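You operate a simulated robot arm through the tools that you are given. There is no shell and no other tool. Be economical: measure what you need, move in short steps, check, and stop when the job is done.

You are at the controls of a simulated two-armed robot. One attempt, no reset.

Task
Slide both links in the yellow box to the number on the job tag.
Fine: main switch off first; shut the box and switch on again. Where these are worked on the way, their far stop is far enough and under half their travel is too little: main switch.

Only the result counts: the job must be done as asked and must still hold three seconds after the hand-in. Knocking over, shifting, dropping, spilling or breaking anything else fails it.

Robot
Two 7-joint arms with two-finger parallel grippers on one trunk, on a base that drives. Base frame: it is fixed to the floor where the robot stands at the start and does not move with it; the origin is under the middle of the robot, x ahead of it, y to its left, z up. Units: mm, degrees, N and s.
The left shoulder is at the start at [20, 113, 1472], the right one opposite. With the tool pointing down near the work surface each hand reaches from about 100 to 500 mm from the robot's upright axis, wherever it stands, measured 20 degrees to its own side. Places, roughly: control switch [300, 400, 1100]; emergency button [300, 200, 1100]; left minus button [200, 700, 1300]; left plus button [200, 600, 1300]; limit knob [400, 0, 1400]; lower link [500, -300, 1300]; main switch [400, 0, 1100]; right minus button [300, 500, 1300]; right plus button [300, 400, 1300]; square reset button [200, 600, 1100]; square silence button [300, 500, 1100]; square start button [200, 700, 1100]; square stop button [200, 700, 1100]; upper link [500, -300, 1400]; yellow door [500, -400, 1400]. Payload 1.57 kg a hand.
The tool frame of a hand sits at the grasp point between the pads (the TCP): z along the fingers, y along the line on which they close. The tips reach 30 mm beyond it. Largest opening 80 mm; finger width 17, thickness 12; the body of the gripper, 40 by 82 mm, starts 80 mm behind the TCP.
Orientation is told as [roll, pitch, yaw] about the base's x, y, z axes, in that order, counted from this pose: with the fingers straight down and closing along the base's y, the tool's x points along the base's -x, its y along +y and its z along -z.

Tools
- The arms move only by the tool servo_tool. It takes "left_motion", "right_motion" or both (then of equal length, played together; a hand with none holds still); each is a list of rows, each a list of 7 numbers: the shift along the tool's x, y, z in mm, then the turn, a rotation vector about the tool's x, y, z in degrees, then the opening, from 0 (shut) to 1 (fully open). In form: [[tx, ty, tz, wx, wy, wz, hand], ...]. A call has 1 to 12 rows; each row is the pose to reach, as a shift and turn from the pose commanded when the call began, along the tool's axes at that moment. A row lasts 0.2 s, in which the tool goes at most 50 mm and 8.6 degrees; a call with a longer step from one row to the next is refused whole, and so is a gripper value outside its range. A pose out of reach is approached as far as the arm can. The call stops where the force on the tool passes 40 N (or 10 N more than at its start, if that is more) or the arm is blocked; 0.2 s more then pass. The fingers move at their own pace (about 45 mm/s each) and stop on an object; they squeeze with about 28 N. The grip force told is the motor's: it shows also when the fingers shut on nothing. Time passes only in rows, and 0.2 s behind the last, so rows that repeat a pose let the fingers close. It gives the time, the measured TCP pose, the force on the tool (base axes), the opening and the grip force at its end, in the units of the frame above (readings bear some noise), with the torque about the TCP (base axes, N m) and any sound that the robot's microphone picked up.
- Cameras (640 x 400 px; columns grow to the right, rows downward): "scene" is now at [100.6, -9, 1630.3]; the picture's right is [-0.11, -0.99, 0.00], its down [-0.25, 0.03, -0.97] and it looks along [0.96, -0.10, -0.25] (base axes); focal length 214 px, centre (320, 200). "left" rides on the left gripper at [72, 7, -122] in its tool frame; the picture's right is [-0.09, 1.00, 0.00], its down [-0.84, -0.08, -0.54] and it looks along [-0.54, -0.05, 0.84] (tool axes); focal length 238 px, centre (320, 200). "right" rides on the right gripper at [72, -7, -122] in its tool frame; the picture's right is [0.09, 1.00, 0.00], its down [-0.84, 0.08, -0.54] and it looks along [-0.54, 0.05, 0.84] (tool axes); focal length 238 px, centre (320, 200).
- camera(camera): a new picture of that camera. No time passes.
- lift_body(by): slides the trunk up (or, below 0, down) by that many mm; the arms and the scene camera ride with it, the base frame stays. It gives what a move gives, with no picture.
- steer(legs): drives the robot by 1 to 6 legs, each [ahead, left, turn to the left] in mm, mm and degrees, along the robot's own axes; the way and the turn of a leg run together, so that a leg with both is an arc; at most 1500 mm and 180 degrees a leg. The arms and the cameras ride along, it lands a little off, and it stops where it bumps. It gives what a move gives.
- head_to(pan, tilt): turns the head with the scene camera to pan (to the left, within 80 degrees either way) and tilt (down, from -29 to 69), counted from straight ahead of the robot. It gives what a move gives.
- locate(camera, pixels): for up to 12 pixels [column, row] of the newest picture of that camera ("zoom" is the newest enlarged one), the place [x, y, z] in the base frame of the surface seen there, good to about 2 mm. No time passes.
- zoom(camera, box): a new picture of the part [left, top, right, bottom] of that camera's present view, enlarged. No time passes.
- job_done(): hands the job in; it is judged then, once.

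Work in short steps. Measure before you move; look again where a grasp or a placing could have gone wrong, and mend it. You have 80 turns and 62 pictures in all, those below and enlarged ones among them. Open the grippers and draw the arms clear of the work before you hand the job in, unless the task says otherwise; then end with one line.

The tools are called by a JSON object that holds its "op" and its "data". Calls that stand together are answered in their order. servo_tool: Moves the arms, as the interface text tells. Its arguments: {"type":"object","properties":{"left_motion":{"type":"array","items":{"type":"array","items":{"type":"number"}}},"right_motion":{"type":"array","items":{"type":"array","items":{"type":"number"}}}},"required":[]} The other tools are called the same way: lift_body (by) slides the trunk up or down; steer (legs) drives the base; head_to (pan, tilt) turns the head that bears the scene camera; camera (camera) takes a picture; locate (camera, pixels) gives the place of the surface under pixels of a picture; zoom (camera, box) takes an enlarged picture of a part of a camera's view; job_done () hands the job in.

At the start:

```text
t: 0.0
left_position: [276.0, -24.0, 1633.3]
left_tool_rot: [-0.1, -0.1, 0.1]
left_force: [0.3, -0.2, 0.2]
left_wrist_torque: [-0.01, -0.02, -0.02]
left_opening: 80.4
left_grasp_force: 0.1
right_position: [273.2, -375.5, 1596.0]
right_tool_rot: [0.1, -0.1, 0.0]
right_force: [-0.4, -0.2, 0.6]
right_wrist_torque: [0.03, 0.03, -0.04]
right_opening: 80.1
right_grasp_force: 0.2
trunk travel left (down, up): [-525.0, 45.0]
robot x, y, heading: [-0.2, -2.5, 0.2]
head pan, tilt: [-6.0, 14.6]
```

scene: 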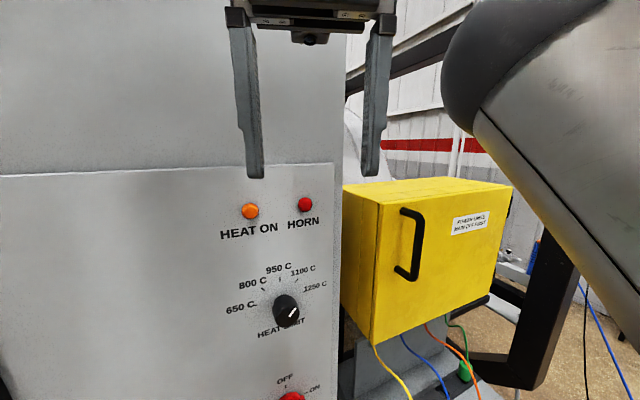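
right: 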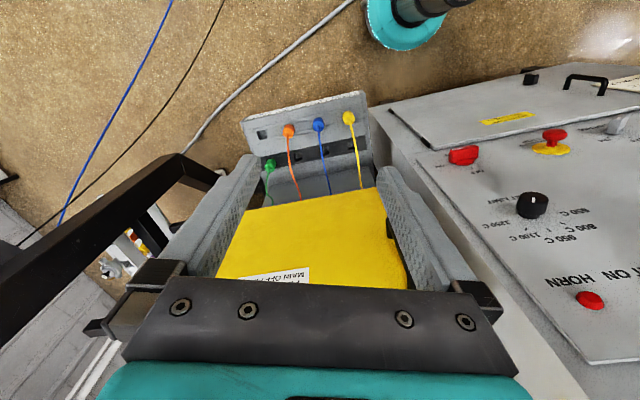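
left: 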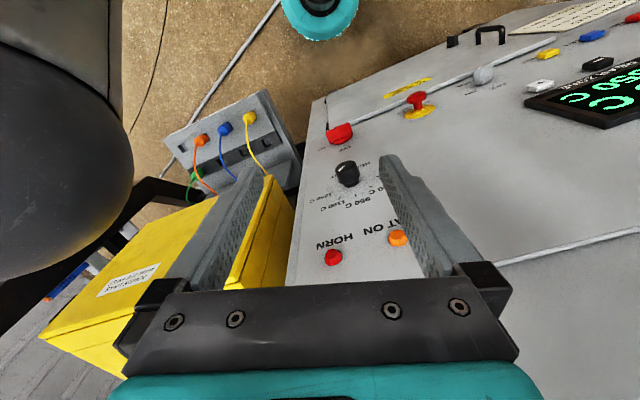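

The box and panel are in view. I zoom on the label on the yellow door and look further round for the job tag and main switch.

{"op": "zoom", "data": {"camera": "scene", "box": [340, 170, 520, 290]}}

{"op": "head_to", "data": {"pan": 10, "tilt": 45}}

{"op": "camera", "data": {"camera": "scene"}}

```text
3.33 times, centred on (430, 230) of scene
```

zoom: 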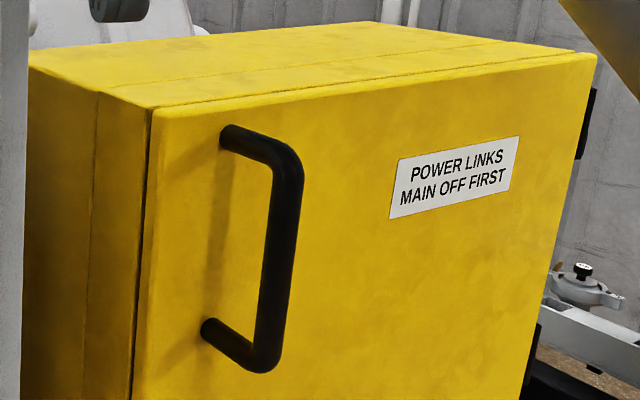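

```text
t: 0.9
left_position: [276.1, -23.5, 1634.3]
left_tool_rot: [-0.1, 0.0, 0.1]
left_force: [0.9, -0.3, 0.6]
left_wrist_torque: [0.0, -0.03, 0.02]
left_opening: 79.8
left_grasp_force: 0.1
right_position: [272.7, -375.9, 1596.6]
right_tool_rot: [0.0, 0.1, 0.0]
right_force: [-0.2, 0.6, 0.0]
right_wrist_torque: [-0.04, -0.02, -0.04]
right_opening: 80.0
right_grasp_force: 0.0
trunk travel left (down, up): [-525.0, 45.0]
robot x, y, heading: [-0.3, -1.0, 0.0]
head pan, tilt: [10.0, 45.0]
```

```text
57 pictures are left
```

scene: 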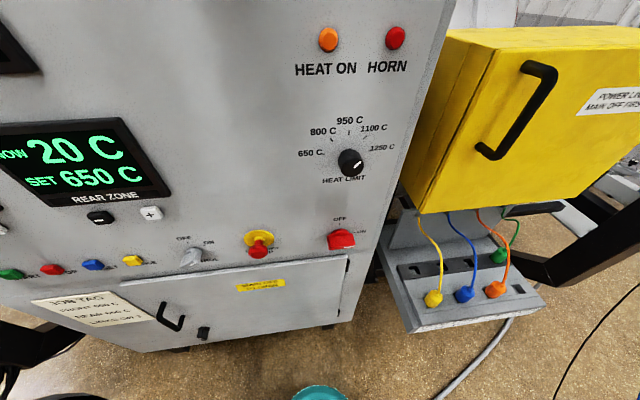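

The job tag is at about (95,308) and the main switch at (341,240). Zoom on both and locate the main points.

{"op": "zoom", "data": {"camera": "scene", "box": [30, 280, 170, 368]}}

{"op": "zoom", "data": {"camera": "scene", "box": [291, 200, 391, 262]}}

{"op": "locate", "data": {"camera": "zoom", "pixels": [[320, 270], [260, 255], [330, 210], [390, 270], [330, 130], [430, 200], [150, 250], [500, 240]]}}

{"op": "locate", "data": {"camera": "scene", "pixels": [[540, 70], [482, 148], [517, 120], [495, 50], [418, 210], [448, 32], [638, 65], [590, 170], [400, 150], [320, 220], [230, 140]]}}

```text
4.55 times, centred on (100, 324) of scene
```

zoom: 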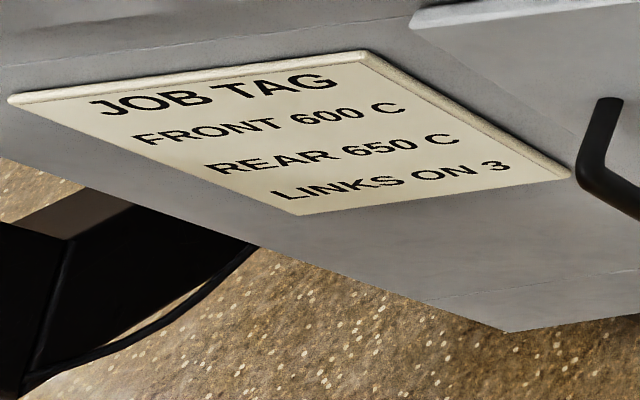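

```text
6.40 times, centred on (341, 231) of scene
```

zoom: 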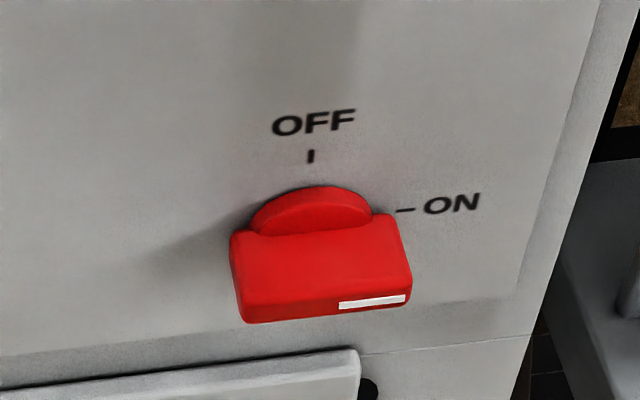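

```text
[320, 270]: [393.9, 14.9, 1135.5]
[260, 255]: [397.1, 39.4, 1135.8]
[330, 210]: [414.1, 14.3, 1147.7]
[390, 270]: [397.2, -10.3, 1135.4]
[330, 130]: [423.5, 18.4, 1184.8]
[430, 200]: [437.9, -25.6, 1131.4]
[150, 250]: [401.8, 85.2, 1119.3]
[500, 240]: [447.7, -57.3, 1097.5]
```

```text
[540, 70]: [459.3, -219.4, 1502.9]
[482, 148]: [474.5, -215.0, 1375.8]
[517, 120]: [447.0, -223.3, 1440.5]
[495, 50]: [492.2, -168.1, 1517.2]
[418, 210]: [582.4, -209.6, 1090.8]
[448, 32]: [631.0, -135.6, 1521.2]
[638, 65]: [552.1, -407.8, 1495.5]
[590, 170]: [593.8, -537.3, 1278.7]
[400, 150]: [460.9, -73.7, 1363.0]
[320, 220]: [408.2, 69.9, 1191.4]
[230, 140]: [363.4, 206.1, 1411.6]
```

Tag says LINKS ON 3. The main switch pointer is now at ON (right), and OFF is up, so it needs a 90° counter-clockwise turn. I back the robot off for room and then turn the left tool forward.

{"op": "steer", "data": {"legs": [[-170, 0, 0]]}}

{"op": "servo_tool", "data": {"left_motion": [[0, 0, 0, 0, -8, 0, 0.5], [0, 0, 0, 0, -16, 0, 0.5], [0, 0, 0, 0, -24, 0, 0.5], [0, 0, 0, 0, -32, 0, 0.5], [0, 0, 0, 0, -40, 0, 0.5], [0, 0, 0, 0, -48, 0, 0.5], [0, 0, 0, 0, -56, 0, 0.5], [0, 0, 0, 0, -64, 0, 0.5], [0, 0, 0, 0, -72, 0, 0.5], [0, 0, 0, 0, -80, 0, 0.5], [0, 0, 0, 0, -88, 0, 0.5], [0, 0, 0, 0, -90, 0, 0.5]]}}

{"op": "head_to", "data": {"pan": -10, "tilt": 32}}

{"op": "camera", "data": {"camera": "scene"}}

```text
t: 2.4
left_position: [104.7, -22.8, 1632.5]
left_tool_rot: [-0.1, -0.1, -0.2]
left_force: [-0.5, 0.1, 0.0]
left_wrist_torque: [-0.01, -0.03, 0.01]
left_opening: 79.9
left_grasp_force: 0.0
right_position: [98.4, -375.4, 1596.0]
right_tool_rot: [0.0, 0.0, -0.2]
right_force: [-0.2, 0.4, -0.2]
right_wrist_torque: [-0.01, -0.04, 0.0]
right_opening: 80.2
right_grasp_force: 0.1
trunk travel left (down, up): [-525.0, 45.0]
robot x, y, heading: [-171.4, -0.7, -0.0]
head pan, tilt: [10.0, 45.0]
```

```text
t: 2.9
left_position: [109.8, -21.5, 1635.8]
left_tool_rot: [-1.3, -10.1, 1.5]
left_force: [2.2, -0.9, 5.5]
left_wrist_torque: [0.08, 0.95, 0.11]
left_opening: 40.0
left_grasp_force: 0.1
right_position: [100.2, -376.8, 1595.7]
right_tool_rot: [-0.1, 0.0, -0.2]
right_force: [0.4, 0.9, -0.4]
right_wrist_torque: [0.0, 0.0, -0.01]
right_opening: 80.0
right_grasp_force: 0.0
trunk travel left (down, up): [-525.0, 45.0]
robot x, y, heading: [-172.8, 1.7, -0.1]
head pan, tilt: [10.0, 45.0]
stopped in row 2 (left hand): the force on the tool passed its limit at 72 N (the readings are from after the stop); the commanded pose is now the measured one
```

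```text
t: 3.8
left_position: [111.4, -23.3, 1634.9]
left_tool_rot: [-1.7, -10.3, 2.1]
left_force: [21.7, -31.2, 48.5]
left_wrist_torque: [2.98, 7.09, 3.38]
left_opening: 39.8
left_grasp_force: 0.1
right_position: [98.7, -376.6, 1597.5]
right_tool_rot: [0.0, 0.0, -0.2]
right_force: [-0.3, 0.3, -0.5]
right_wrist_torque: [-0.04, -0.01, -0.04]
right_opening: 79.8
right_grasp_force: 0.1
trunk travel left (down, up): [-525.0, 45.0]
robot x, y, heading: [-172.2, 3.1, -0.1]
head pan, tilt: [-10.0, 32.0]
```

```text
54 pictures are left
```

scene: 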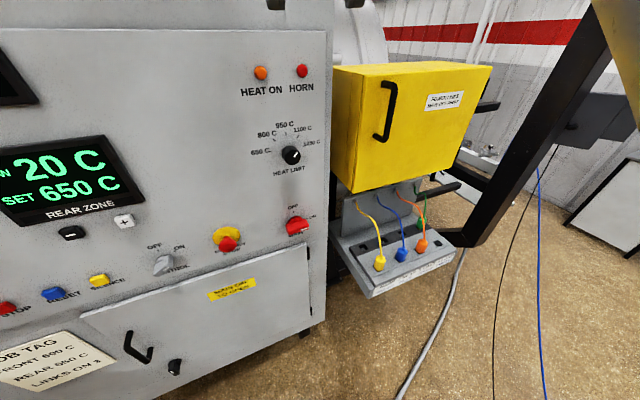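

The left wrist ran into the robot's own head/torso while rotating. I move the hand forward and down away from the body (panel is at x≈430 there) before turning.

{"op": "servo_tool", "data": {"left_motion": [[-40, 0, 0, 0, 0, 0, 0.5], [-80, 0, 10, 0, 0, 0, 0.5], [-120, 20, 30, 0, 0, 0, 0.5], [-150, 50, 70, 0, 0, 0, 0.5], [-150, 80, 110, 0, 0, 0, 0.5], [-150, 100, 150, 0, 0, 0, 0.5], [-150, 100, 190, 0, 0, 0, 0.5]]}}

```text
refused: row 4 steps farther than a row can; nothing moved
```

Same path with shorter steps.

{"op": "servo_tool", "data": {"left_motion": [[-40, 0, 0, 0, 0, 0, 0.5], [-80, 0, 10, 0, 0, 0, 0.5], [-120, 10, 25, 0, 0, 0, 0.5], [-145, 30, 55, 0, 0, 0, 0.5], [-150, 55, 90, 0, 0, 0, 0.5], [-150, 80, 125, 0, 0, 0, 0.5], [-150, 100, 160, 0, 0, 0, 0.5], [-150, 100, 195, 0, 0, 0, 0.5]]}}

```text
t: 5.6
left_position: [290.6, 77.9, 1466.7]
left_tool_rot: [-1.2, -10.4, 1.4]
left_force: [-0.2, 0.0, 0.5]
left_wrist_torque: [0.01, -0.01, -0.03]
left_opening: 39.9
left_grasp_force: 0.0
right_position: [100.1, -376.7, 1595.8]
right_tool_rot: [0.0, 0.0, -0.3]
right_force: [-0.5, 0.3, -0.5]
right_wrist_torque: [-0.02, -0.03, -0.02]
right_opening: 79.8
right_grasp_force: 0.0
trunk travel left (down, up): [-525.0, 45.0]
robot x, y, heading: [-166.5, 1.2, -0.2]
head pan, tilt: [-10.0, 32.0]
```

Free now. Rotate to point forward.

{"op": "servo_tool", "data": {"left_motion": [[0, 0, 0, 0, -8, 0, 0.5], [0, 0, 0, 0, -16, 0, 0.5], [0, 0, 0, 0, -24, 0, 0.5], [0, 0, 10, 0, -32, 0, 0.5], [0, 0, 20, 0, -40, 0, 0.5], [0, 0, 30, 0, -48, 0, 0.5], [0, 0, 40, 0, -56, 0, 0.5], [0, 0, 50, 0, -64, 0, 0.5], [0, 0, 60, 0, -72, 0, 0.5], [0, 0, 70, 0, -79.6, 0, 0.5]]}}

{"op": "zoom", "data": {"camera": "scene", "box": [260, 190, 340, 240]}}

{"op": "locate", "data": {"camera": "zoom", "pixels": [[290, 300], [230, 300], [350, 280], [290, 240], [295, 345], [400, 200], [400, 320], [150, 250], [420, 130], [180, 120], [290, 280]]}}

```text
t: 7.8
left_position: [302.2, 69.2, 1403.5]
left_tool_rot: [-85.6, -88.8, 86.9]
left_force: [0.3, 0.5, -0.3]
left_wrist_torque: [0.01, -0.02, -0.05]
left_opening: 39.9
left_grasp_force: 0.1
left hand out of reach, approached as far as the arm can: row 10
right_position: [101.8, -374.4, 1596.9]
right_tool_rot: [-0.1, 0.2, -0.2]
right_force: [-0.7, 1.2, -0.4]
right_wrist_torque: [-0.03, 0.02, 0.01]
right_opening: 80.0
right_grasp_force: 0.0
trunk travel left (down, up): [-525.0, 45.0]
robot x, y, heading: [-175.2, -0.2, -0.1]
head pan, tilt: [-10.0, 32.0]
```

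```text
8.00 times, centred on (300, 215) of scene
```

zoom: 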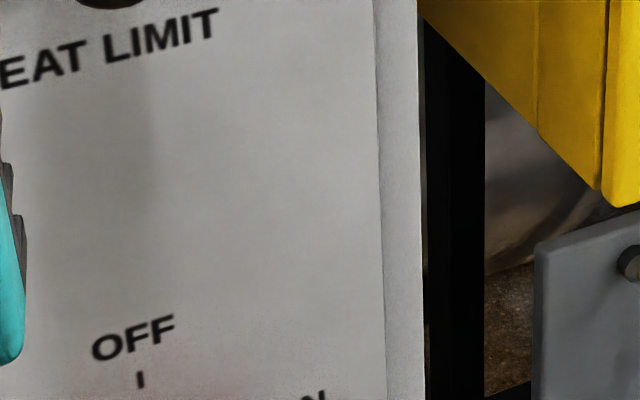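

```text
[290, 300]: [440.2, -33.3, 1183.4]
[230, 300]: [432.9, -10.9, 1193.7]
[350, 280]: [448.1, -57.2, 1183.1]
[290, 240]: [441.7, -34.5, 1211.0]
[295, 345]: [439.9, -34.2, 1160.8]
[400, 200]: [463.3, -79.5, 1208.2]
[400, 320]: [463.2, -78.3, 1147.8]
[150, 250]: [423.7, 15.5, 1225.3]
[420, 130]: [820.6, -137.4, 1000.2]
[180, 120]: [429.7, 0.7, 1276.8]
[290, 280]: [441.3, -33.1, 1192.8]
```

Left tool now points forward (z≈[1,0.02,0]). I aim the head better at the main switch to measure it before approaching.

{"op": "head_to", "data": {"pan": -8, "tilt": 40}}

{"op": "camera", "data": {"camera": "scene"}}

```text
t: 8.4
left_position: [300.0, 68.4, 1403.1]
left_tool_rot: [-80.4, -88.9, 81.7]
left_force: [0.1, 0.2, 0.2]
left_wrist_torque: [-0.01, 0.02, -0.01]
left_opening: 39.9
left_grasp_force: 0.1
right_position: [99.3, -376.6, 1595.6]
right_tool_rot: [-0.1, 0.0, -0.1]
right_force: [-0.4, 0.4, 1.0]
right_wrist_torque: [-0.01, 0.0, 0.01]
right_opening: 80.2
right_grasp_force: 0.1
trunk travel left (down, up): [-525.0, 45.0]
robot x, y, heading: [-174.4, 3.7, -0.3]
head pan, tilt: [-8.0, 40.0]
```

```text
52 pictures are left
```

scene: 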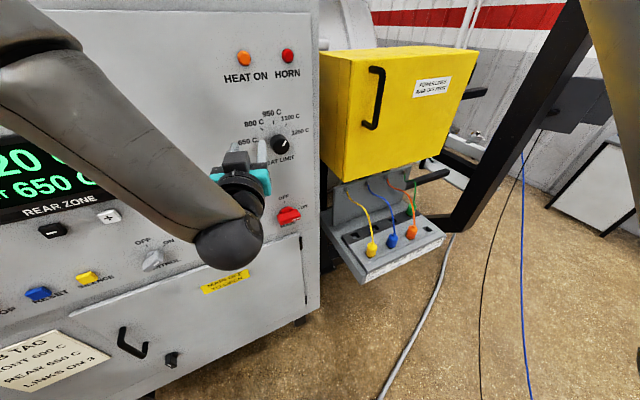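

Switch visible at (288,215); zoom there.

{"op": "zoom", "data": {"camera": "scene", "box": [264, 195, 312, 225]}}

{"op": "locate", "data": {"camera": "scene", "pixels": [[288, 211], [288, 215], [288, 218], [281, 217], [297, 214], [284, 209], [270, 225], [288, 230], [298, 240], [240, 245]]}}

```text
13.33 times, centred on (288, 210) of scene
```

zoom: 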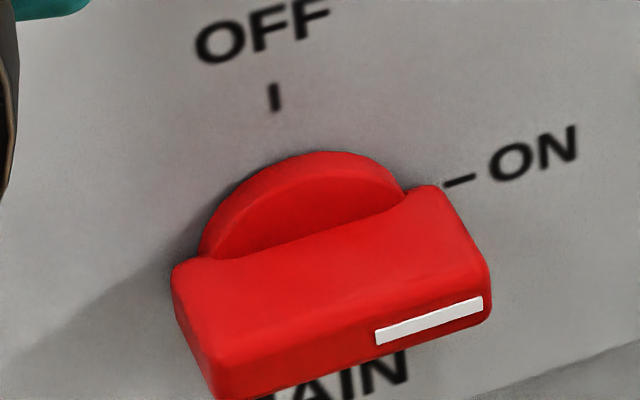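

```text
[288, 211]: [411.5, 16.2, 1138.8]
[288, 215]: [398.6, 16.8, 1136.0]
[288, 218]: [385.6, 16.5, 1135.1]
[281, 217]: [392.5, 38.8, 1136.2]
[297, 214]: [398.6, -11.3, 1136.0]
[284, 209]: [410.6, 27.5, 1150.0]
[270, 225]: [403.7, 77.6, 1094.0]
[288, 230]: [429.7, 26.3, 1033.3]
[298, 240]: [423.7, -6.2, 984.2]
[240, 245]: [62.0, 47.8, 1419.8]
```

Measure more on the zoomed picture.

{"op": "locate", "data": {"camera": "zoom", "pixels": [[430, 322], [215, 385], [205, 370], [350, 350], [330, 290], [330, 325], [480, 300], [320, 395], [300, 160], [300, 200], [458, 180], [272, 97]]}}

```text
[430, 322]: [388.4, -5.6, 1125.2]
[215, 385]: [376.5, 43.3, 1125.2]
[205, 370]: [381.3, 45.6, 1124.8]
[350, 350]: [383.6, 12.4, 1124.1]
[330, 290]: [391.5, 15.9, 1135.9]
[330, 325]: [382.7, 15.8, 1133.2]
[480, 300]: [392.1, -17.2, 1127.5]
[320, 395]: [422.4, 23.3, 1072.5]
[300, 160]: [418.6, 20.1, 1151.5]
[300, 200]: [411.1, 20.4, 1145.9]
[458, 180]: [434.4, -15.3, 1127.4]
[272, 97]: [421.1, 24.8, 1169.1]
```

The switch axis is about (421.5, 25.5, 1127), pointing along (0.948, 0.318, 0); bar is ~62 long, 18 thick, front 39 mm out from the panel. I go to a pre-grasp 107 mm off the panel with yaw 18.5°.

{"op": "servo_tool", "data": {"left_motion": [[35, -9.5, 0, -2, 0, 0, 0.5], [70, -19, 2, -4, 0, 0, 0.5], [104, -29, 4, -6, 0, 0, 0.5], [139, -39, 6, -9, 0, 0, 0.5], [174, -49, 9, -12, 0, 0, 0.5], [209, -59, 12, -15, 0, 0, 0.5], [243, -68, 15, -17.2, 0, 0, 0.5], [277.6, -77.5, 18, -17.2, 0, 0, 0.5]]}}

{"op": "servo_tool", "data": {"left_motion": [[0, 0, 0, 0, 0, 8.2, 0.5], [0, 0, 0, 0, 0, 16.4, 0.5], [0, 0, 0, 0, 0, 24.6, 0.5], [0, 0, 0, 0, 0, 32.8, 0.5], [0, 0, 0, 0, 0, 41, 0.5], [0, 0, 0, 0, 0, 49.2, 0.5], [0, 0, 0, 0, 0, 57.4, 0.5], [0, 0, 0, 0, 0, 65.6, 0.5], [0, 0, 0, 0, 0, 73.8, 0.5], [0, 0, 0, 0, 0, 82, 0.5], [0, 0, 0, 0, 0, 89, 0.5]]}}

{"op": "camera", "data": {"camera": "left"}}

```text
t: 10.2
left_position: [325.0, -13.1, 1126.4]
left_tool_rot: [-55.0, -88.7, 73.5]
left_force: [0.2, 0.2, 0.2]
left_wrist_torque: [-0.03, 0.0, 0.02]
left_opening: 40.0
left_grasp_force: 0.0
right_position: [99.9, -376.5, 1596.1]
right_tool_rot: [0.0, 0.0, -0.2]
right_force: [-0.5, -0.9, -0.3]
right_wrist_torque: [0.01, 0.02, 0.01]
right_opening: 80.1
right_grasp_force: 0.1
trunk travel left (down, up): [-525.0, 45.0]
robot x, y, heading: [-171.1, 2.4, -0.4]
head pan, tilt: [-8.0, 40.0]
```

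```text
t: 12.7
left_position: [319.8, -12.2, 1127.9]
left_tool_rot: [89.4, -1.9, -71.5]
left_force: [-0.2, -0.1, -0.7]
left_wrist_torque: [0.0, -0.01, -0.02]
left_opening: 40.1
left_grasp_force: 0.0
right_position: [99.3, -376.4, 1595.8]
right_tool_rot: [0.0, 0.0, -0.2]
right_force: [-0.2, -0.3, 0.3]
right_wrist_torque: [0.01, 0.01, 0.01]
right_opening: 80.0
right_grasp_force: 0.1
trunk travel left (down, up): [-525.0, 45.0]
robot x, y, heading: [-174.0, 4.6, -0.3]
head pan, tilt: [-8.0, 40.0]
```

```text
50 pictures are left
```

left: 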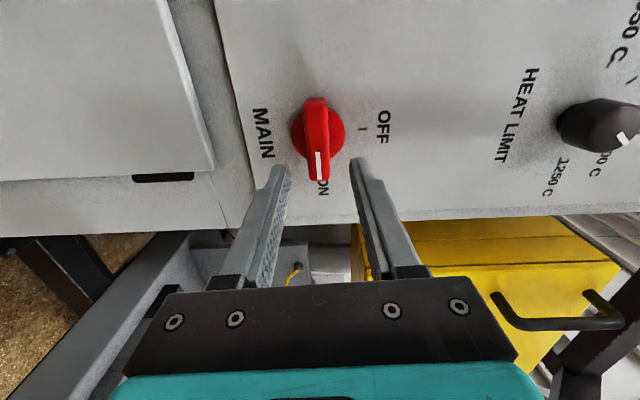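

The bar sits centred between the fingers (col 317 vs tips 280/360). Advance 61 mm with a +3 mm sideways fix and close.

{"op": "servo_tool", "data": {"left_motion": [[3, 0, 20, 0, 0, 0, 0.5], [3, 0, 40, 0, 0, 0, 0.5], [3, 0, 52, 0, 0, 0, 0.5], [3, 0, 60, 0, 0, 0, 0.5], [3, 0, 60, 0, 0, 0, 0], [3, 0, 60, 0, 0, 0, 0], [3, 0, 60, 0, 0, 0, 0]]}}

{"op": "camera", "data": {"camera": "left"}}

```text
t: 13.6
left_position: [367.3, 0.3, 1133.2]
left_tool_rot: [88.3, -1.7, -71.3]
left_force: [1.5, 0.8, -0.9]
left_wrist_torque: [0.01, 0.01, -0.02]
left_opening: 40.2
left_grasp_force: 0.5
left hand out of reach, approached as far as the arm can: row 1, 2, 3, 4
right_position: [101.4, -375.8, 1595.1]
right_tool_rot: [-0.1, 0.2, -0.2]
right_force: [0.6, 0.5, 0.2]
right_wrist_torque: [0.04, 0.04, 0.0]
right_opening: 80.0
right_grasp_force: 0.0
trunk travel left (down, up): [-525.0, 45.0]
robot x, y, heading: [-172.1, 1.8, 0.3]
head pan, tilt: [-8.0, 40.0]
stopped in row 4 (left hand): the force on the tool passed its limit at 47 N (the readings are from after the stop); the commanded pose is now the measured one
```

```text
49 pictures are left
```

left: 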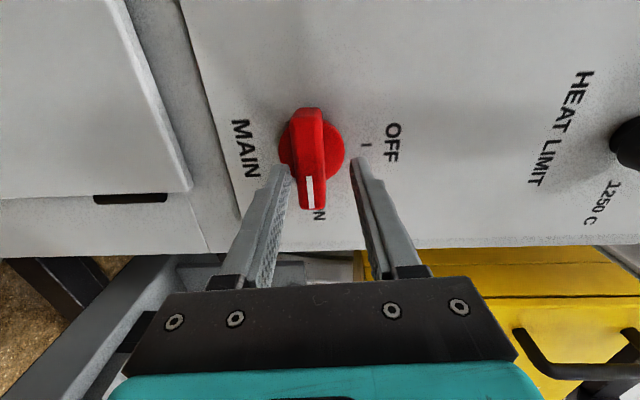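

The arm was at its reach limit and the lower finger brushed the bar. I back off 50 mm, raise the hand, and lower the trunk 200 mm so the shoulder is better placed.

{"op": "servo_tool", "data": {"left_motion": [[0, -4, -25, 0, 0, 0, 0.5], [0, -4, -50, 0, 0, 0, 0.5], [0, 30, -60, 0, 0, 0, 0.5], [0, 65, -60, 0, 0, 0, 0.5], [0, 100, -60, 0, 0, 0, 0.5], [0, 135, -60, 0, 0, 0, 0.5], [0, 165, -60, 0, 0, 0, 0.5], [0, 194, -60, 0, 0, 0, 0.5]]}}

{"op": "lift_body", "data": {"by": -200}}

{"op": "zoom", "data": {"camera": "left", "box": [200, 50, 440, 200]}}

```text
t: 15.4
left_position: [309.3, -12.1, 1328.9]
left_tool_rot: [88.3, -1.8, -71.2]
left_force: [0.6, -0.5, 0.1]
left_wrist_torque: [-0.01, 0.03, -0.02]
left_opening: 39.8
left_grasp_force: 0.2
right_position: [99.0, -375.7, 1596.1]
right_tool_rot: [0.0, -0.1, -0.3]
right_force: [-0.5, 0.7, -0.4]
right_wrist_torque: [-0.01, -0.04, 0.01]
right_opening: 80.1
right_grasp_force: 0.0
trunk travel left (down, up): [-525.0, 45.0]
robot x, y, heading: [-170.2, -2.2, -0.3]
head pan, tilt: [-8.0, 40.0]
```

```text
t: 17.6
left_position: [309.6, -11.8, 1129.5]
left_tool_rot: [88.4, -1.7, -71.1]
left_force: [-0.4, 0.0, 0.2]
left_wrist_torque: [-0.04, 0.0, 0.0]
left_opening: 40.2
left_grasp_force: 0.1
right_position: [98.7, -376.8, 1396.4]
right_tool_rot: [-0.1, 0.0, -0.3]
right_force: [-0.2, -0.8, 0.6]
right_wrist_torque: [0.03, -0.03, 0.04]
right_opening: 79.7
right_grasp_force: 0.1
trunk travel left (down, up): [-325.0, 245.0]
robot x, y, heading: [-172.0, 4.5, -0.1]
head pan, tilt: [-8.0, 40.0]
```

```text
2.67 times, centred on (320, 125) of left
```

zoom: 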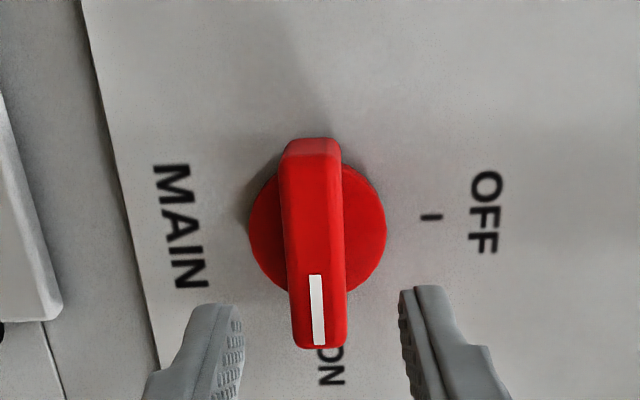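

Well aligned (about 118 mm from panel, on axis). Advance 71 mm and close.

{"op": "servo_tool", "data": {"left_motion": [[0, 0, 25, 0, 0, 0, 0.5], [0, 0, 45, 0, 0, 0, 0.5], [0, 0, 60, 0, 0, 0, 0.5], [0, 0, 71, 0, 0, 0, 0.5], [0, 0, 71, 0, 0, 0, 0], [0, 0, 71, 0, 0, 0, 0], [0, 0, 71, 0, 0, 0, 0], [0, 0, 71, 0, 0, 0, 0]]}}

{"op": "camera", "data": {"camera": "left"}}

```text
t: 19.4
left_position: [377.9, 12.8, 1125.4]
left_tool_rot: [88.0, -1.7, -71.3]
left_force: [-1.2, -0.2, -14.0]
left_wrist_torque: [0.2, -0.45, -0.11]
left_opening: 20.8
left_grasp_force: 33.4
right_position: [99.4, -376.2, 1394.9]
right_tool_rot: [0.0, 0.1, -0.2]
right_force: [-0.1, 0.6, -0.9]
right_wrist_torque: [0.0, -0.03, 0.0]
right_opening: 80.1
right_grasp_force: 0.1
trunk travel left (down, up): [-325.0, 245.0]
robot x, y, heading: [-170.7, 1.6, 0.1]
head pan, tilt: [-8.0, 40.0]
```

```text
47 pictures are left
```

left: 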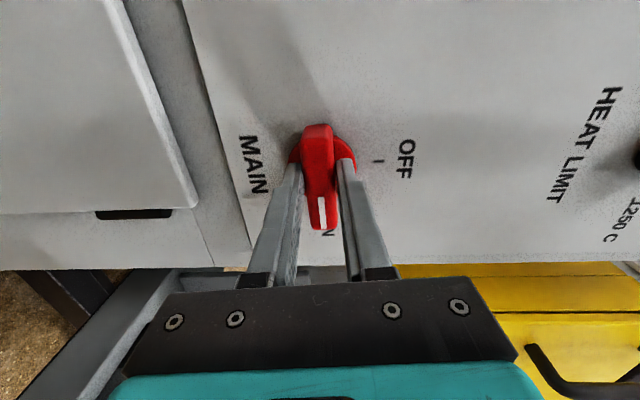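

Gripped (20.8 mm). Rotate −90° about tool z (counter-clockwise toward OFF), easing 1.5 mm up.

{"op": "servo_tool", "data": {"left_motion": [[0, 1.5, 0, 0, 0, -8, 0], [0, 1.5, 0, 0, 0, -16, 0], [0, 1.5, 0, 0, 0, -24, 0], [0, 1.5, 0, 0, 0, -32, 0], [0, 1.5, 0, 0, 0, -40, 0], [0, 1.5, 0, 0, 0, -48, 0], [0, 1.5, 0, 0, 0, -56, 0], [0, 1.5, 0, 0, 0, -64, 0], [0, 1.5, 0, 0, 0, -72, 0], [0, 1.5, 0, 0, 0, -80, 0], [0, 1.5, 0, 0, 0, -88, 0], [0, 1.5, 0, 0, 0, -93, 0]]}}

{"op": "camera", "data": {"camera": "left"}}

```text
t: 22.0
left_position: [379.3, 7.4, 1124.7]
left_tool_rot: [-61.5, -84.6, 79.7]
left_force: [7.1, -9.4, -23.8]
left_wrist_torque: [0.47, 0.84, -0.77]
left_opening: 20.9
left_grasp_force: 34.2
right_position: [102.3, -377.8, 1393.7]
right_tool_rot: [0.0, 0.2, -0.1]
right_force: [0.0, -0.6, 0.0]
right_wrist_torque: [-0.02, 0.01, -0.01]
right_opening: 79.9
right_grasp_force: 0.1
trunk travel left (down, up): [-325.0, 245.0]
robot x, y, heading: [-173.4, 0.4, 0.0]
head pan, tilt: [-8.0, 40.0]
```

```text
46 pictures are left
```

left: 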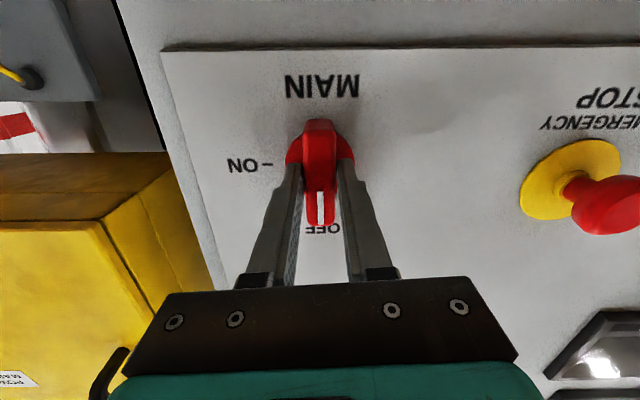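

Pointer is now at OFF. Release and retreat along the axis, then look.

{"op": "servo_tool", "data": {"left_motion": [[0, 0, 0, 0, 0, 0, 0.5], [0, 0, 0, 0, 0, 0, 0.5], [0, 0, -25, 0, 0, 0, 0.5], [0, 0, -60, 0, 0, 0, 0.5], [0, 0, -100, 0, 0, 0, 0.5], [0, 20, -140, 0, 0, 0, 0.5]]}}

{"op": "head_to", "data": {"pan": -22, "tilt": 12}}

{"op": "camera", "data": {"camera": "scene"}}

{"op": "camera", "data": {"camera": "left"}}

```text
t: 23.4
left_position: [234.6, -13.6, 1132.8]
left_tool_rot: [-71.1, -84.9, 89.9]
left_force: [-0.7, -0.2, 0.3]
left_wrist_torque: [-0.04, 0.0, 0.02]
left_opening: 39.9
left_grasp_force: 0.1
right_position: [96.8, -377.3, 1395.8]
right_tool_rot: [0.1, 0.0, -0.2]
right_force: [0.3, -0.1, 0.4]
right_wrist_torque: [0.01, -0.01, 0.01]
right_opening: 80.3
right_grasp_force: 0.1
trunk travel left (down, up): [-325.0, 245.0]
robot x, y, heading: [-173.4, -1.7, -0.3]
head pan, tilt: [-8.0, 40.0]
```

```text
t: 24.3
left_position: [235.9, -15.4, 1133.4]
left_tool_rot: [-69.9, -85.0, 88.7]
left_force: [-0.8, 0.2, -0.6]
left_wrist_torque: [-0.02, -0.05, 0.02]
left_opening: 40.0
left_grasp_force: 0.1
right_position: [99.0, -375.5, 1396.7]
right_tool_rot: [0.0, 0.0, -0.1]
right_force: [0.9, -0.1, -0.3]
right_wrist_torque: [0.02, 0.0, -0.01]
right_opening: 80.1
right_grasp_force: 0.1
trunk travel left (down, up): [-325.0, 245.0]
robot x, y, heading: [-174.3, -0.6, -0.1]
head pan, tilt: [-22.0, 12.0]
```

```text
45 pictures are left
```

scene: 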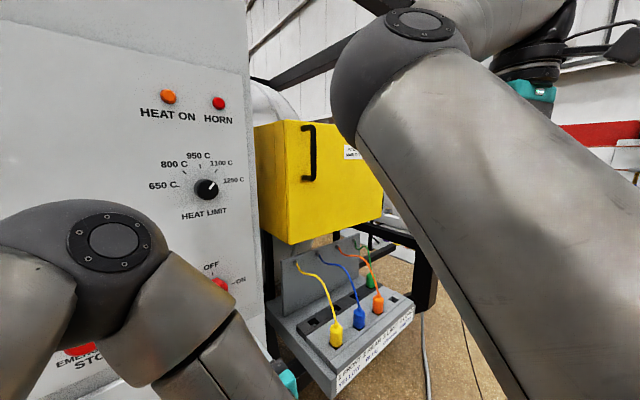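

```text
44 pictures are left
```

left: 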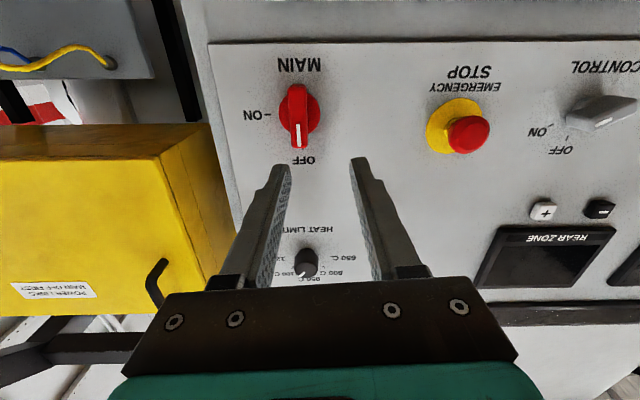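

Main is OFF and displays are dark. Now the right hand: move it forward and point it ahead toward the box handle.

{"op": "servo_tool", "data": {"right_motion": [[-40, 0, 0, 0, 0, 0, 0.6], [-80, 0, 0, 0, -5, 0, 0.6], [-115, 0, 0, 0, -13, 0, 0.6], [-140, 0, 0, 0, -21, 0, 0.6], [-160, 0, 0, 0, -29, 0, 0.6], [-160, 0, 0, 0, -37, 0, 0.6], [-160, 0, 0, 0, -45, 0, 0.6], [-160, 0, 0, 0, -53, 0, 0.6], [-160, 0, 0, 0, -61, 0, 0.6], [-160, 0, 0, 0, -69, 0, 0.6], [-160, 0, 0, 0, -77, 0, 0.6], [-160, 0, 0, 0, -85, 0, 0.6]]}}

{"op": "camera", "data": {"camera": "scene"}}

{"op": "camera", "data": {"camera": "right"}}

```text
t: 26.9
left_position: [237.0, -14.8, 1133.0]
left_tool_rot: [-70.0, -84.9, 88.8]
left_force: [-0.1, 0.2, -0.3]
left_wrist_torque: [-0.01, -0.04, -0.03]
left_opening: 40.2
left_grasp_force: 0.0
right_position: [259.1, -376.9, 1395.3]
right_tool_rot: [-1.3, -85.2, 1.1]
right_force: [-0.1, 0.1, -0.3]
right_wrist_torque: [0.0, -0.01, -0.01]
right_opening: 47.7
right_grasp_force: 0.2
trunk travel left (down, up): [-325.0, 245.0]
robot x, y, heading: [-170.6, -0.3, -0.5]
head pan, tilt: [-22.0, 12.0]
```

```text
43 pictures are left
```

scene: 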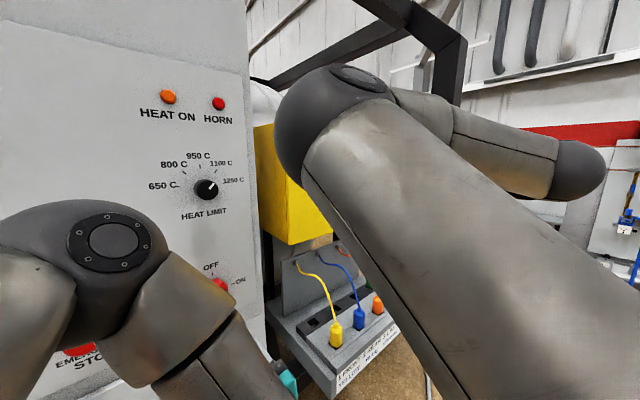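

```text
42 pictures are left
```

right: 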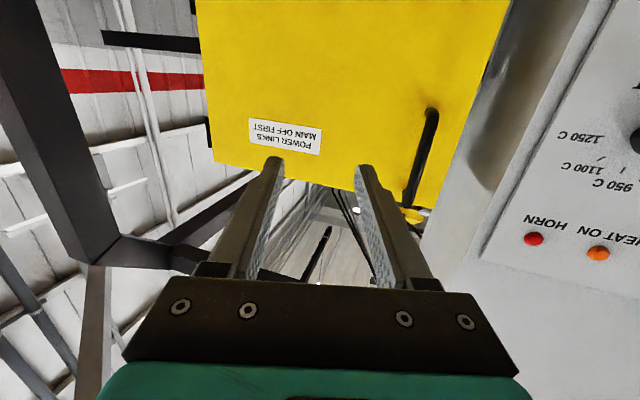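

The right camera sees door and handle (upside down). Locate door corners and handle points.

{"op": "locate", "data": {"camera": "right", "pixels": [[430, 112], [408, 203], [420, 155], [400, 100], [230, 60], [230, 145], [480, 40], [440, 170], [212, 130], [206, 130], [340, 60], [155, 42]]}}

{"op": "zoom", "data": {"camera": "right", "box": [180, 0, 520, 212]}}

```text
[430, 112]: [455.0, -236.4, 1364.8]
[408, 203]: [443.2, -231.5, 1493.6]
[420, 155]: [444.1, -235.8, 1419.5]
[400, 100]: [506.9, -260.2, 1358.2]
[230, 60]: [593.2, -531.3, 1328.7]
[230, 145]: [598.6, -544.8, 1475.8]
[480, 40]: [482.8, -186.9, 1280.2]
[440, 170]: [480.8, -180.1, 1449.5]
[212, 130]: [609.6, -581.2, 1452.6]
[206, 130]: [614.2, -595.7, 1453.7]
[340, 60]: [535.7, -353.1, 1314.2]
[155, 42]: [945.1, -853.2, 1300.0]
```

```text
1.88 times, centred on (350, 106) of right
```

zoom: 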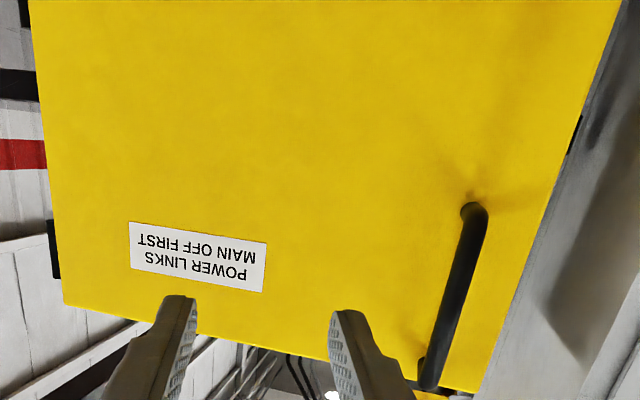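

Door plane has the same ~18° yaw, hinge at about (612,−592), handle bar vertical at about (449,−229), z 1365–1494. Move right hand to 90 mm in front of the handle, yaw 18°.

{"op": "servo_tool", "data": {"right_motion": [[-7, 20, 17, -3, -1, 0, 0.7], [-14, 40, 34, -6, -2, 0, 0.7], [-21, 60, 51, -9, -3, 0, 0.7], [-29, 80, 68, -12, -4, 0, 0.7], [-36, 100, 85, -15, -5, 0, 0.7], [-44, 119, 101, -18, -5, 0, 0.7]]}}

{"op": "camera", "data": {"camera": "right"}}

```text
t: 28.3
left_position: [236.0, -14.9, 1132.8]
left_tool_rot: [-69.9, -84.9, 88.8]
left_force: [-0.1, 0.0, 0.6]
left_wrist_torque: [0.01, -0.04, -0.03]
left_opening: 40.0
left_grasp_force: 0.0
right_position: [366.1, -258.7, 1431.9]
right_tool_rot: [106.1, -89.1, -88.3]
right_force: [-0.6, -0.2, 0.1]
right_wrist_torque: [0.04, 0.01, -0.02]
right_opening: 55.9
right_grasp_force: 0.0
trunk travel left (down, up): [-325.0, 245.0]
robot x, y, heading: [-174.9, 0.9, -0.0]
head pan, tilt: [-22.0, 12.0]
```

```text
40 pictures are left
```

right: 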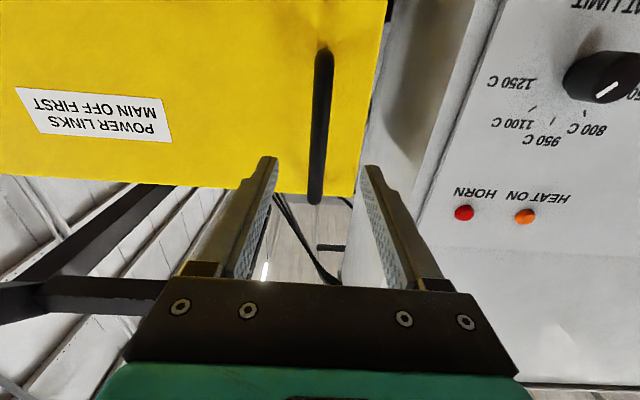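

The bar is centred between the fingers. Advance 88 mm and close.

{"op": "servo_tool", "data": {"right_motion": [[0, 0, 30, 0, 0, 0, 0.7], [0, 0, 60, 0, 0, 0, 0.7], [0, 0, 80, 0, 0, 0, 0.7], [0, 0, 88, 0, 0, 0, 0.7], [0, 0, 88, 0, 0, 0, 0], [0, 0, 88, 0, 0, 0, 0], [0, 0, 88, 0, 0, 0, 0], [0, 0, 88, 0, 0, 0, 0]]}}

{"op": "camera", "data": {"camera": "right"}}

```text
t: 30.1
left_position: [235.0, -15.6, 1132.5]
left_tool_rot: [-69.9, -85.0, 88.7]
left_force: [0.0, -0.8, 0.1]
left_wrist_torque: [-0.01, 0.01, -0.01]
left_opening: 40.5
left_grasp_force: 0.1
right_position: [448.7, -232.4, 1430.0]
right_tool_rot: [101.9, -89.3, -84.2]
right_force: [2.9, -3.3, 1.1]
right_wrist_torque: [-0.38, -0.23, -0.04]
right_opening: 15.9
right_grasp_force: 27.6
trunk travel left (down, up): [-325.0, 245.0]
robot x, y, heading: [-173.1, -0.8, -0.2]
head pan, tilt: [-22.0, 12.0]
```

```text
39 pictures are left
```

right: 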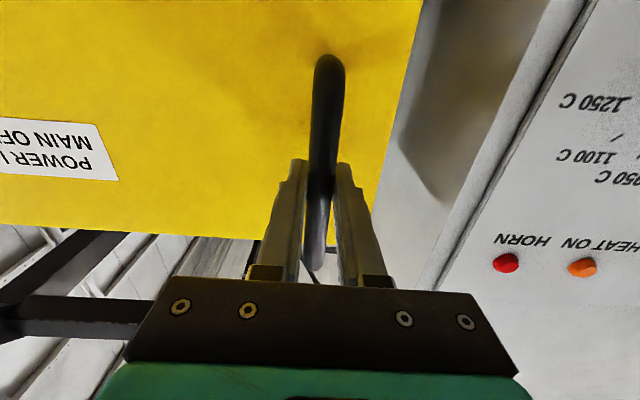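

Gripped (15.9 mm bar). Pull the door open on its hinge arc to ~34° with partial yaw.

{"op": "servo_tool", "data": {"right_motion": [[0, -1.6, -13.7, -1.4, 0, 0, 0], [0, -3.7, -27.3, -2.8, 0, 0, 0], [0, -7.8, -47.6, -4.9, 0, 0, 0], [0, -12.9, -67.6, -7, 0, 0, 0], [0, -19.1, -87.4, -9.1, 0, 0, 0], [0, -26.2, -106.8, -11.2, 0, 0, 0], [0, -34.4, -125.8, -13.3, 0, 0, 0], [0, -43.6, -144.3, -15.4, 0, 0, 0], [0, -53.7, -162.4, -17.5, 0, 0, 0], [0, -64.8, -179.8, -19.6, 0, 0, 0], [0, -76.7, -196.7, -21.7, 0, 0, 0], [0, -89.6, -213, -23.8, 0, 0, 0]]}}

{"op": "head_to", "data": {"pan": -30, "tilt": 12}}

{"op": "camera", "data": {"camera": "scene"}}

```text
t: 32.7
left_position: [238.3, -17.4, 1130.5]
left_tool_rot: [-67.9, -85.0, 86.5]
left_force: [-0.1, -0.2, -0.6]
left_wrist_torque: [0.0, 0.0, 0.01]
left_opening: 40.2
left_grasp_force: 0.0
right_position: [277.5, -387.4, 1429.9]
right_tool_rot: [149.9, -89.1, -108.7]
right_force: [27.4, -17.0, 19.9]
right_wrist_torque: [-0.06, -0.57, -0.09]
right_opening: 15.8
right_grasp_force: 31.8
trunk travel left (down, up): [-325.0, 245.0]
robot x, y, heading: [-171.2, -0.6, -0.1]
head pan, tilt: [-22.0, 12.0]
```

```text
t: 33.4
left_position: [239.4, -16.4, 1130.6]
left_tool_rot: [-67.7, -85.1, 86.5]
left_force: [0.4, -0.2, -0.5]
left_wrist_torque: [0.03, 0.02, -0.02]
left_opening: 39.6
left_grasp_force: 0.1
right_position: [277.4, -384.8, 1428.9]
right_tool_rot: [142.4, -89.1, -101.5]
right_force: [28.9, -18.2, 21.6]
right_wrist_torque: [-0.23, -0.37, -0.07]
right_opening: 15.9
right_grasp_force: 31.1
trunk travel left (down, up): [-325.0, 245.0]
robot x, y, heading: [-173.8, 0.6, -0.3]
head pan, tilt: [-30.0, 12.0]
```

```text
38 pictures are left
```

scene: 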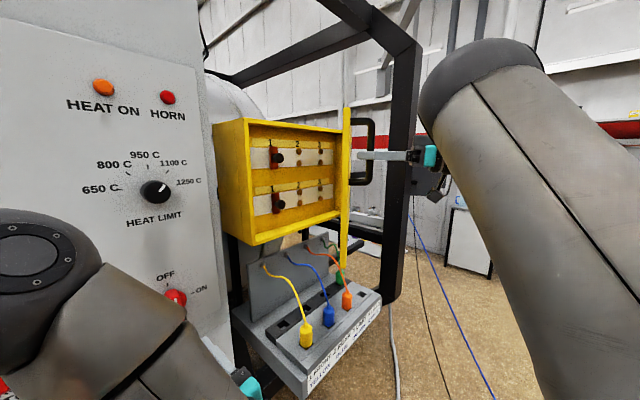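

The door is about a third open and two links (each in a row with positions 1‑2‑3) are visible at about (278,157) and (278,203). Zoom and measure.

{"op": "zoom", "data": {"camera": "scene", "box": [205, 105, 389, 220]}}

{"op": "locate", "data": {"camera": "scene", "pixels": [[346, 112], [344, 265], [340, 130], [338, 215], [372, 150], [250, 125], [248, 240], [214, 130], [277, 157], [278, 203], [320, 150], [410, 200]]}}

```text
3.48 times, centred on (297, 162) of scene
```

zoom: 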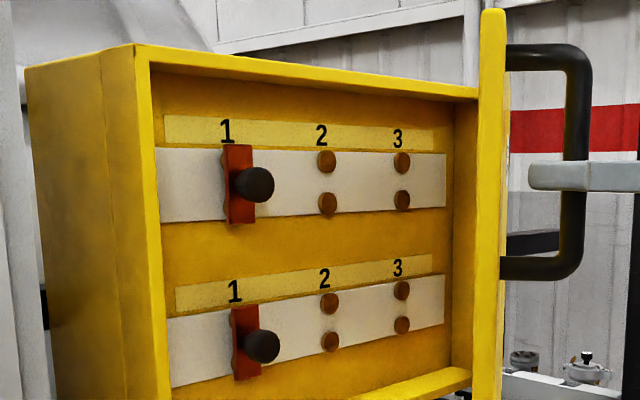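

```text
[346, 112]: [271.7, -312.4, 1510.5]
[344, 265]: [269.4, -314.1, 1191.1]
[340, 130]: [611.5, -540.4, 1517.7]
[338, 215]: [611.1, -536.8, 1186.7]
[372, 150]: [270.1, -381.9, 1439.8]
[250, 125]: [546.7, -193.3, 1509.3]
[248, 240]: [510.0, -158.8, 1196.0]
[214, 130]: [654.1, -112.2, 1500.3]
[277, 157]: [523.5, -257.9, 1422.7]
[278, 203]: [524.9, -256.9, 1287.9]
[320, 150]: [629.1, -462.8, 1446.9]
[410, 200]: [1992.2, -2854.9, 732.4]
```

Door edge now at (271,−313), true hinge ≈(607,−556), opened ~35°. Release, retreat the right hand, and straighten its yaw.

{"op": "servo_tool", "data": {"right_motion": [[0, 0, 0, 0, 0, 0, 0.5], [0, 0, 0, 0, 0, 0, 0.5], [0, 0, -30, 0, 0, 0, 0.5], [0, 0, -65, 0, 0, 0, 0.5], [0, 0, -100, 0, 0, 0, 0.3], [0, 0, -130, 8, 0, 0, 0.1], [0, 0, -140, 16, 0, 0, 0], [0, 0, -140, 24, 0, 0, 0], [0, 0, -140, 32, 0, 0, 0], [0, 0, -140, 40, 0, 0, 0]]}}

{"op": "locate", "data": {"camera": "scene", "pixels": [[320, 350], [250, 310], [300, 370], [375, 305], [326, 315], [282, 265], [250, 260]]}}

{"op": "camera", "data": {"camera": "scene"}}

```text
t: 35.6
left_position: [235.9, -14.1, 1132.9]
left_tool_rot: [-69.9, -84.8, 88.7]
left_force: [0.9, 0.5, 0.0]
left_wrist_torque: [0.05, 0.01, -0.01]
left_opening: 40.2
left_grasp_force: 0.1
right_position: [166.6, -474.0, 1428.3]
right_tool_rot: [83.6, -89.2, -82.1]
right_force: [-1.0, 0.3, 0.2]
right_wrist_torque: [-0.01, 0.03, -0.04]
right_opening: 0.1
right_grasp_force: 21.3
trunk travel left (down, up): [-325.0, 245.0]
robot x, y, heading: [-172.4, -2.7, -0.3]
head pan, tilt: [-30.0, 12.0]
```

```text
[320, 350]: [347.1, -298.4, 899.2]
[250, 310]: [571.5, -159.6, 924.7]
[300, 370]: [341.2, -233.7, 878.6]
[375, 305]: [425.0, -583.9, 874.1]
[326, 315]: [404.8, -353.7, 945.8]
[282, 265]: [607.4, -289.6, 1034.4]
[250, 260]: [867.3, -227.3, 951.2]
```

```text
36 pictures are left
```

scene: 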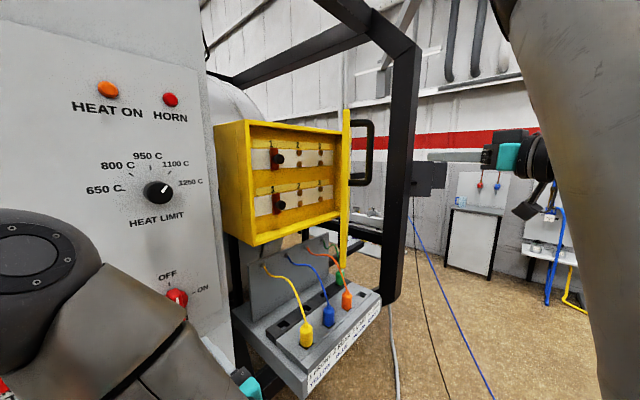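

Door stays put. Move the right hand leftwards past the door edge, then drive forward 100.

{"op": "servo_tool", "data": {"right_motion": [[0, 40, -15, 0, 0, 0, 0], [0, 85, -15, 0, 0, 0, 0], [0, 130, -15, 0, 0, 0, 0], [0, 175, -15, 0, 0, 0, 0], [0, 220, -10, 0, 0, 0, 0], [0, 250, 0, 0, 0, 0, 0]]}}

{"op": "steer", "data": {"legs": [[100, 0, 0]]}}

{"op": "head_to", "data": {"pan": -40, "tilt": 15}}

{"op": "camera", "data": {"camera": "scene"}}

```text
t: 37.0
left_position: [235.5, -14.6, 1131.5]
left_tool_rot: [-69.7, -84.9, 88.5]
left_force: [0.3, 0.5, -0.4]
left_wrist_torque: [0.02, -0.04, 0.03]
left_opening: 39.9
left_grasp_force: 0.0
right_position: [195.5, -303.3, 1397.1]
right_tool_rot: [67.4, -88.1, -66.0]
right_force: [0.8, -0.4, -0.2]
right_wrist_torque: [-0.03, 0.0, -0.03]
right_opening: 0.0
right_grasp_force: 21.5
right hand out of reach, approached as far as the arm can: row 4, 5, 6
trunk travel left (down, up): [-325.0, 245.0]
robot x, y, heading: [-172.5, 2.3, -0.5]
head pan, tilt: [-30.0, 12.0]
```

```text
t: 38.0
left_position: [291.5, -16.4, 1131.0]
left_tool_rot: [-69.8, -84.7, 88.4]
left_force: [-0.4, -0.5, -0.1]
left_wrist_torque: [-0.01, -0.02, 0.0]
left_opening: 39.9
left_grasp_force: 0.1
right_position: [252.2, -300.0, 1383.3]
right_tool_rot: [47.2, -86.4, -44.6]
right_force: [0.4, -0.4, 0.4]
right_wrist_torque: [-0.01, 0.0, -0.04]
right_opening: 0.3
right_grasp_force: 21.6
trunk travel left (down, up): [-325.0, 245.0]
robot x, y, heading: [-114.9, 1.5, -0.4]
head pan, tilt: [-30.0, 12.0]
stopped in leg 1: the force on the tool passed its limit at 72 N (the readings are from after the stop); the commanded pose is now the measured one
```

```text
t: 38.7
left_position: [291.6, -18.1, 1131.9]
left_tool_rot: [-70.2, -84.8, 88.6]
left_force: [0.3, -0.3, 1.0]
left_wrist_torque: [0.0, 0.02, 0.02]
left_opening: 39.9
left_grasp_force: 0.2
right_position: [252.9, -301.6, 1383.8]
right_tool_rot: [50.0, -86.4, -47.2]
right_force: [-0.4, 1.1, 0.0]
right_wrist_torque: [0.04, 0.01, 0.01]
right_opening: 0.0
right_grasp_force: 21.2
trunk travel left (down, up): [-325.0, 245.0]
robot x, y, heading: [-116.2, -1.4, -0.0]
head pan, tilt: [-40.0, 15.0]
```

```text
35 pictures are left
```

scene: 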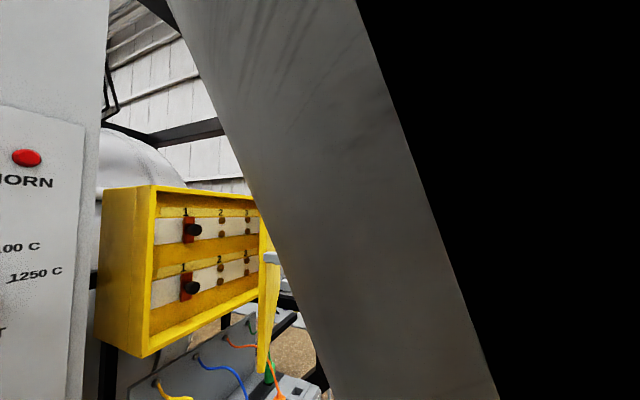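

The fingertip met the door edge since the arm is too folded. Back the robot 160 mm, then reach left and forward past the edge.

{"op": "steer", "data": {"legs": [[-200, 0, 0]]}}

{"op": "servo_tool", "data": {"right_motion": [[0, 30, 30, 0, 0, 0, 0], [0, 70, 50, 0, 0, 0, 0], [0, 105, 70, 0, 0, 0, 0], [0, 125, 100, 0, 0, 0, 0]]}}

{"op": "camera", "data": {"camera": "scene"}}

```text
t: 40.3
left_position: [87.6, -16.0, 1132.7]
left_tool_rot: [-70.8, -84.9, 89.2]
left_force: [0.8, 0.3, 0.1]
left_wrist_torque: [-0.01, 0.02, -0.03]
left_opening: 39.8
left_grasp_force: 0.1
right_position: [47.7, -301.1, 1384.6]
right_tool_rot: [52.2, -86.3, -49.9]
right_force: [0.1, -0.2, -0.6]
right_wrist_torque: [0.0, -0.01, 0.0]
right_opening: 0.0
right_grasp_force: 20.6
trunk travel left (down, up): [-325.0, 245.0]
robot x, y, heading: [-318.5, 3.8, -0.6]
head pan, tilt: [-40.0, 15.0]
```

```text
t: 41.5
left_position: [89.1, -17.7, 1132.0]
left_tool_rot: [-70.0, -84.8, 88.4]
left_force: [-0.8, -0.6, -0.3]
left_wrist_torque: [-0.01, 0.02, 0.02]
left_opening: 39.8
left_grasp_force: 0.1
right_position: [141.2, -254.5, 1360.4]
right_tool_rot: [40.5, -82.4, -39.1]
right_force: [0.1, -0.2, -0.7]
right_wrist_torque: [0.0, 0.01, -0.01]
right_opening: 0.3
right_grasp_force: 21.4
right hand out of reach, approached as far as the arm can: row 1, 2, 3, 4
trunk travel left (down, up): [-325.0, 245.0]
robot x, y, heading: [-319.4, 1.6, -0.6]
head pan, tilt: [-40.0, 15.0]
stopped in row 4 (right hand): the arm was blocked; the commanded pose is now the measured one
```

```text
34 pictures are left
```

scene: 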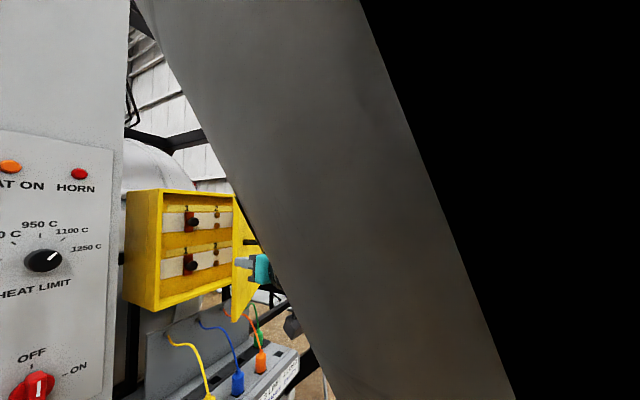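

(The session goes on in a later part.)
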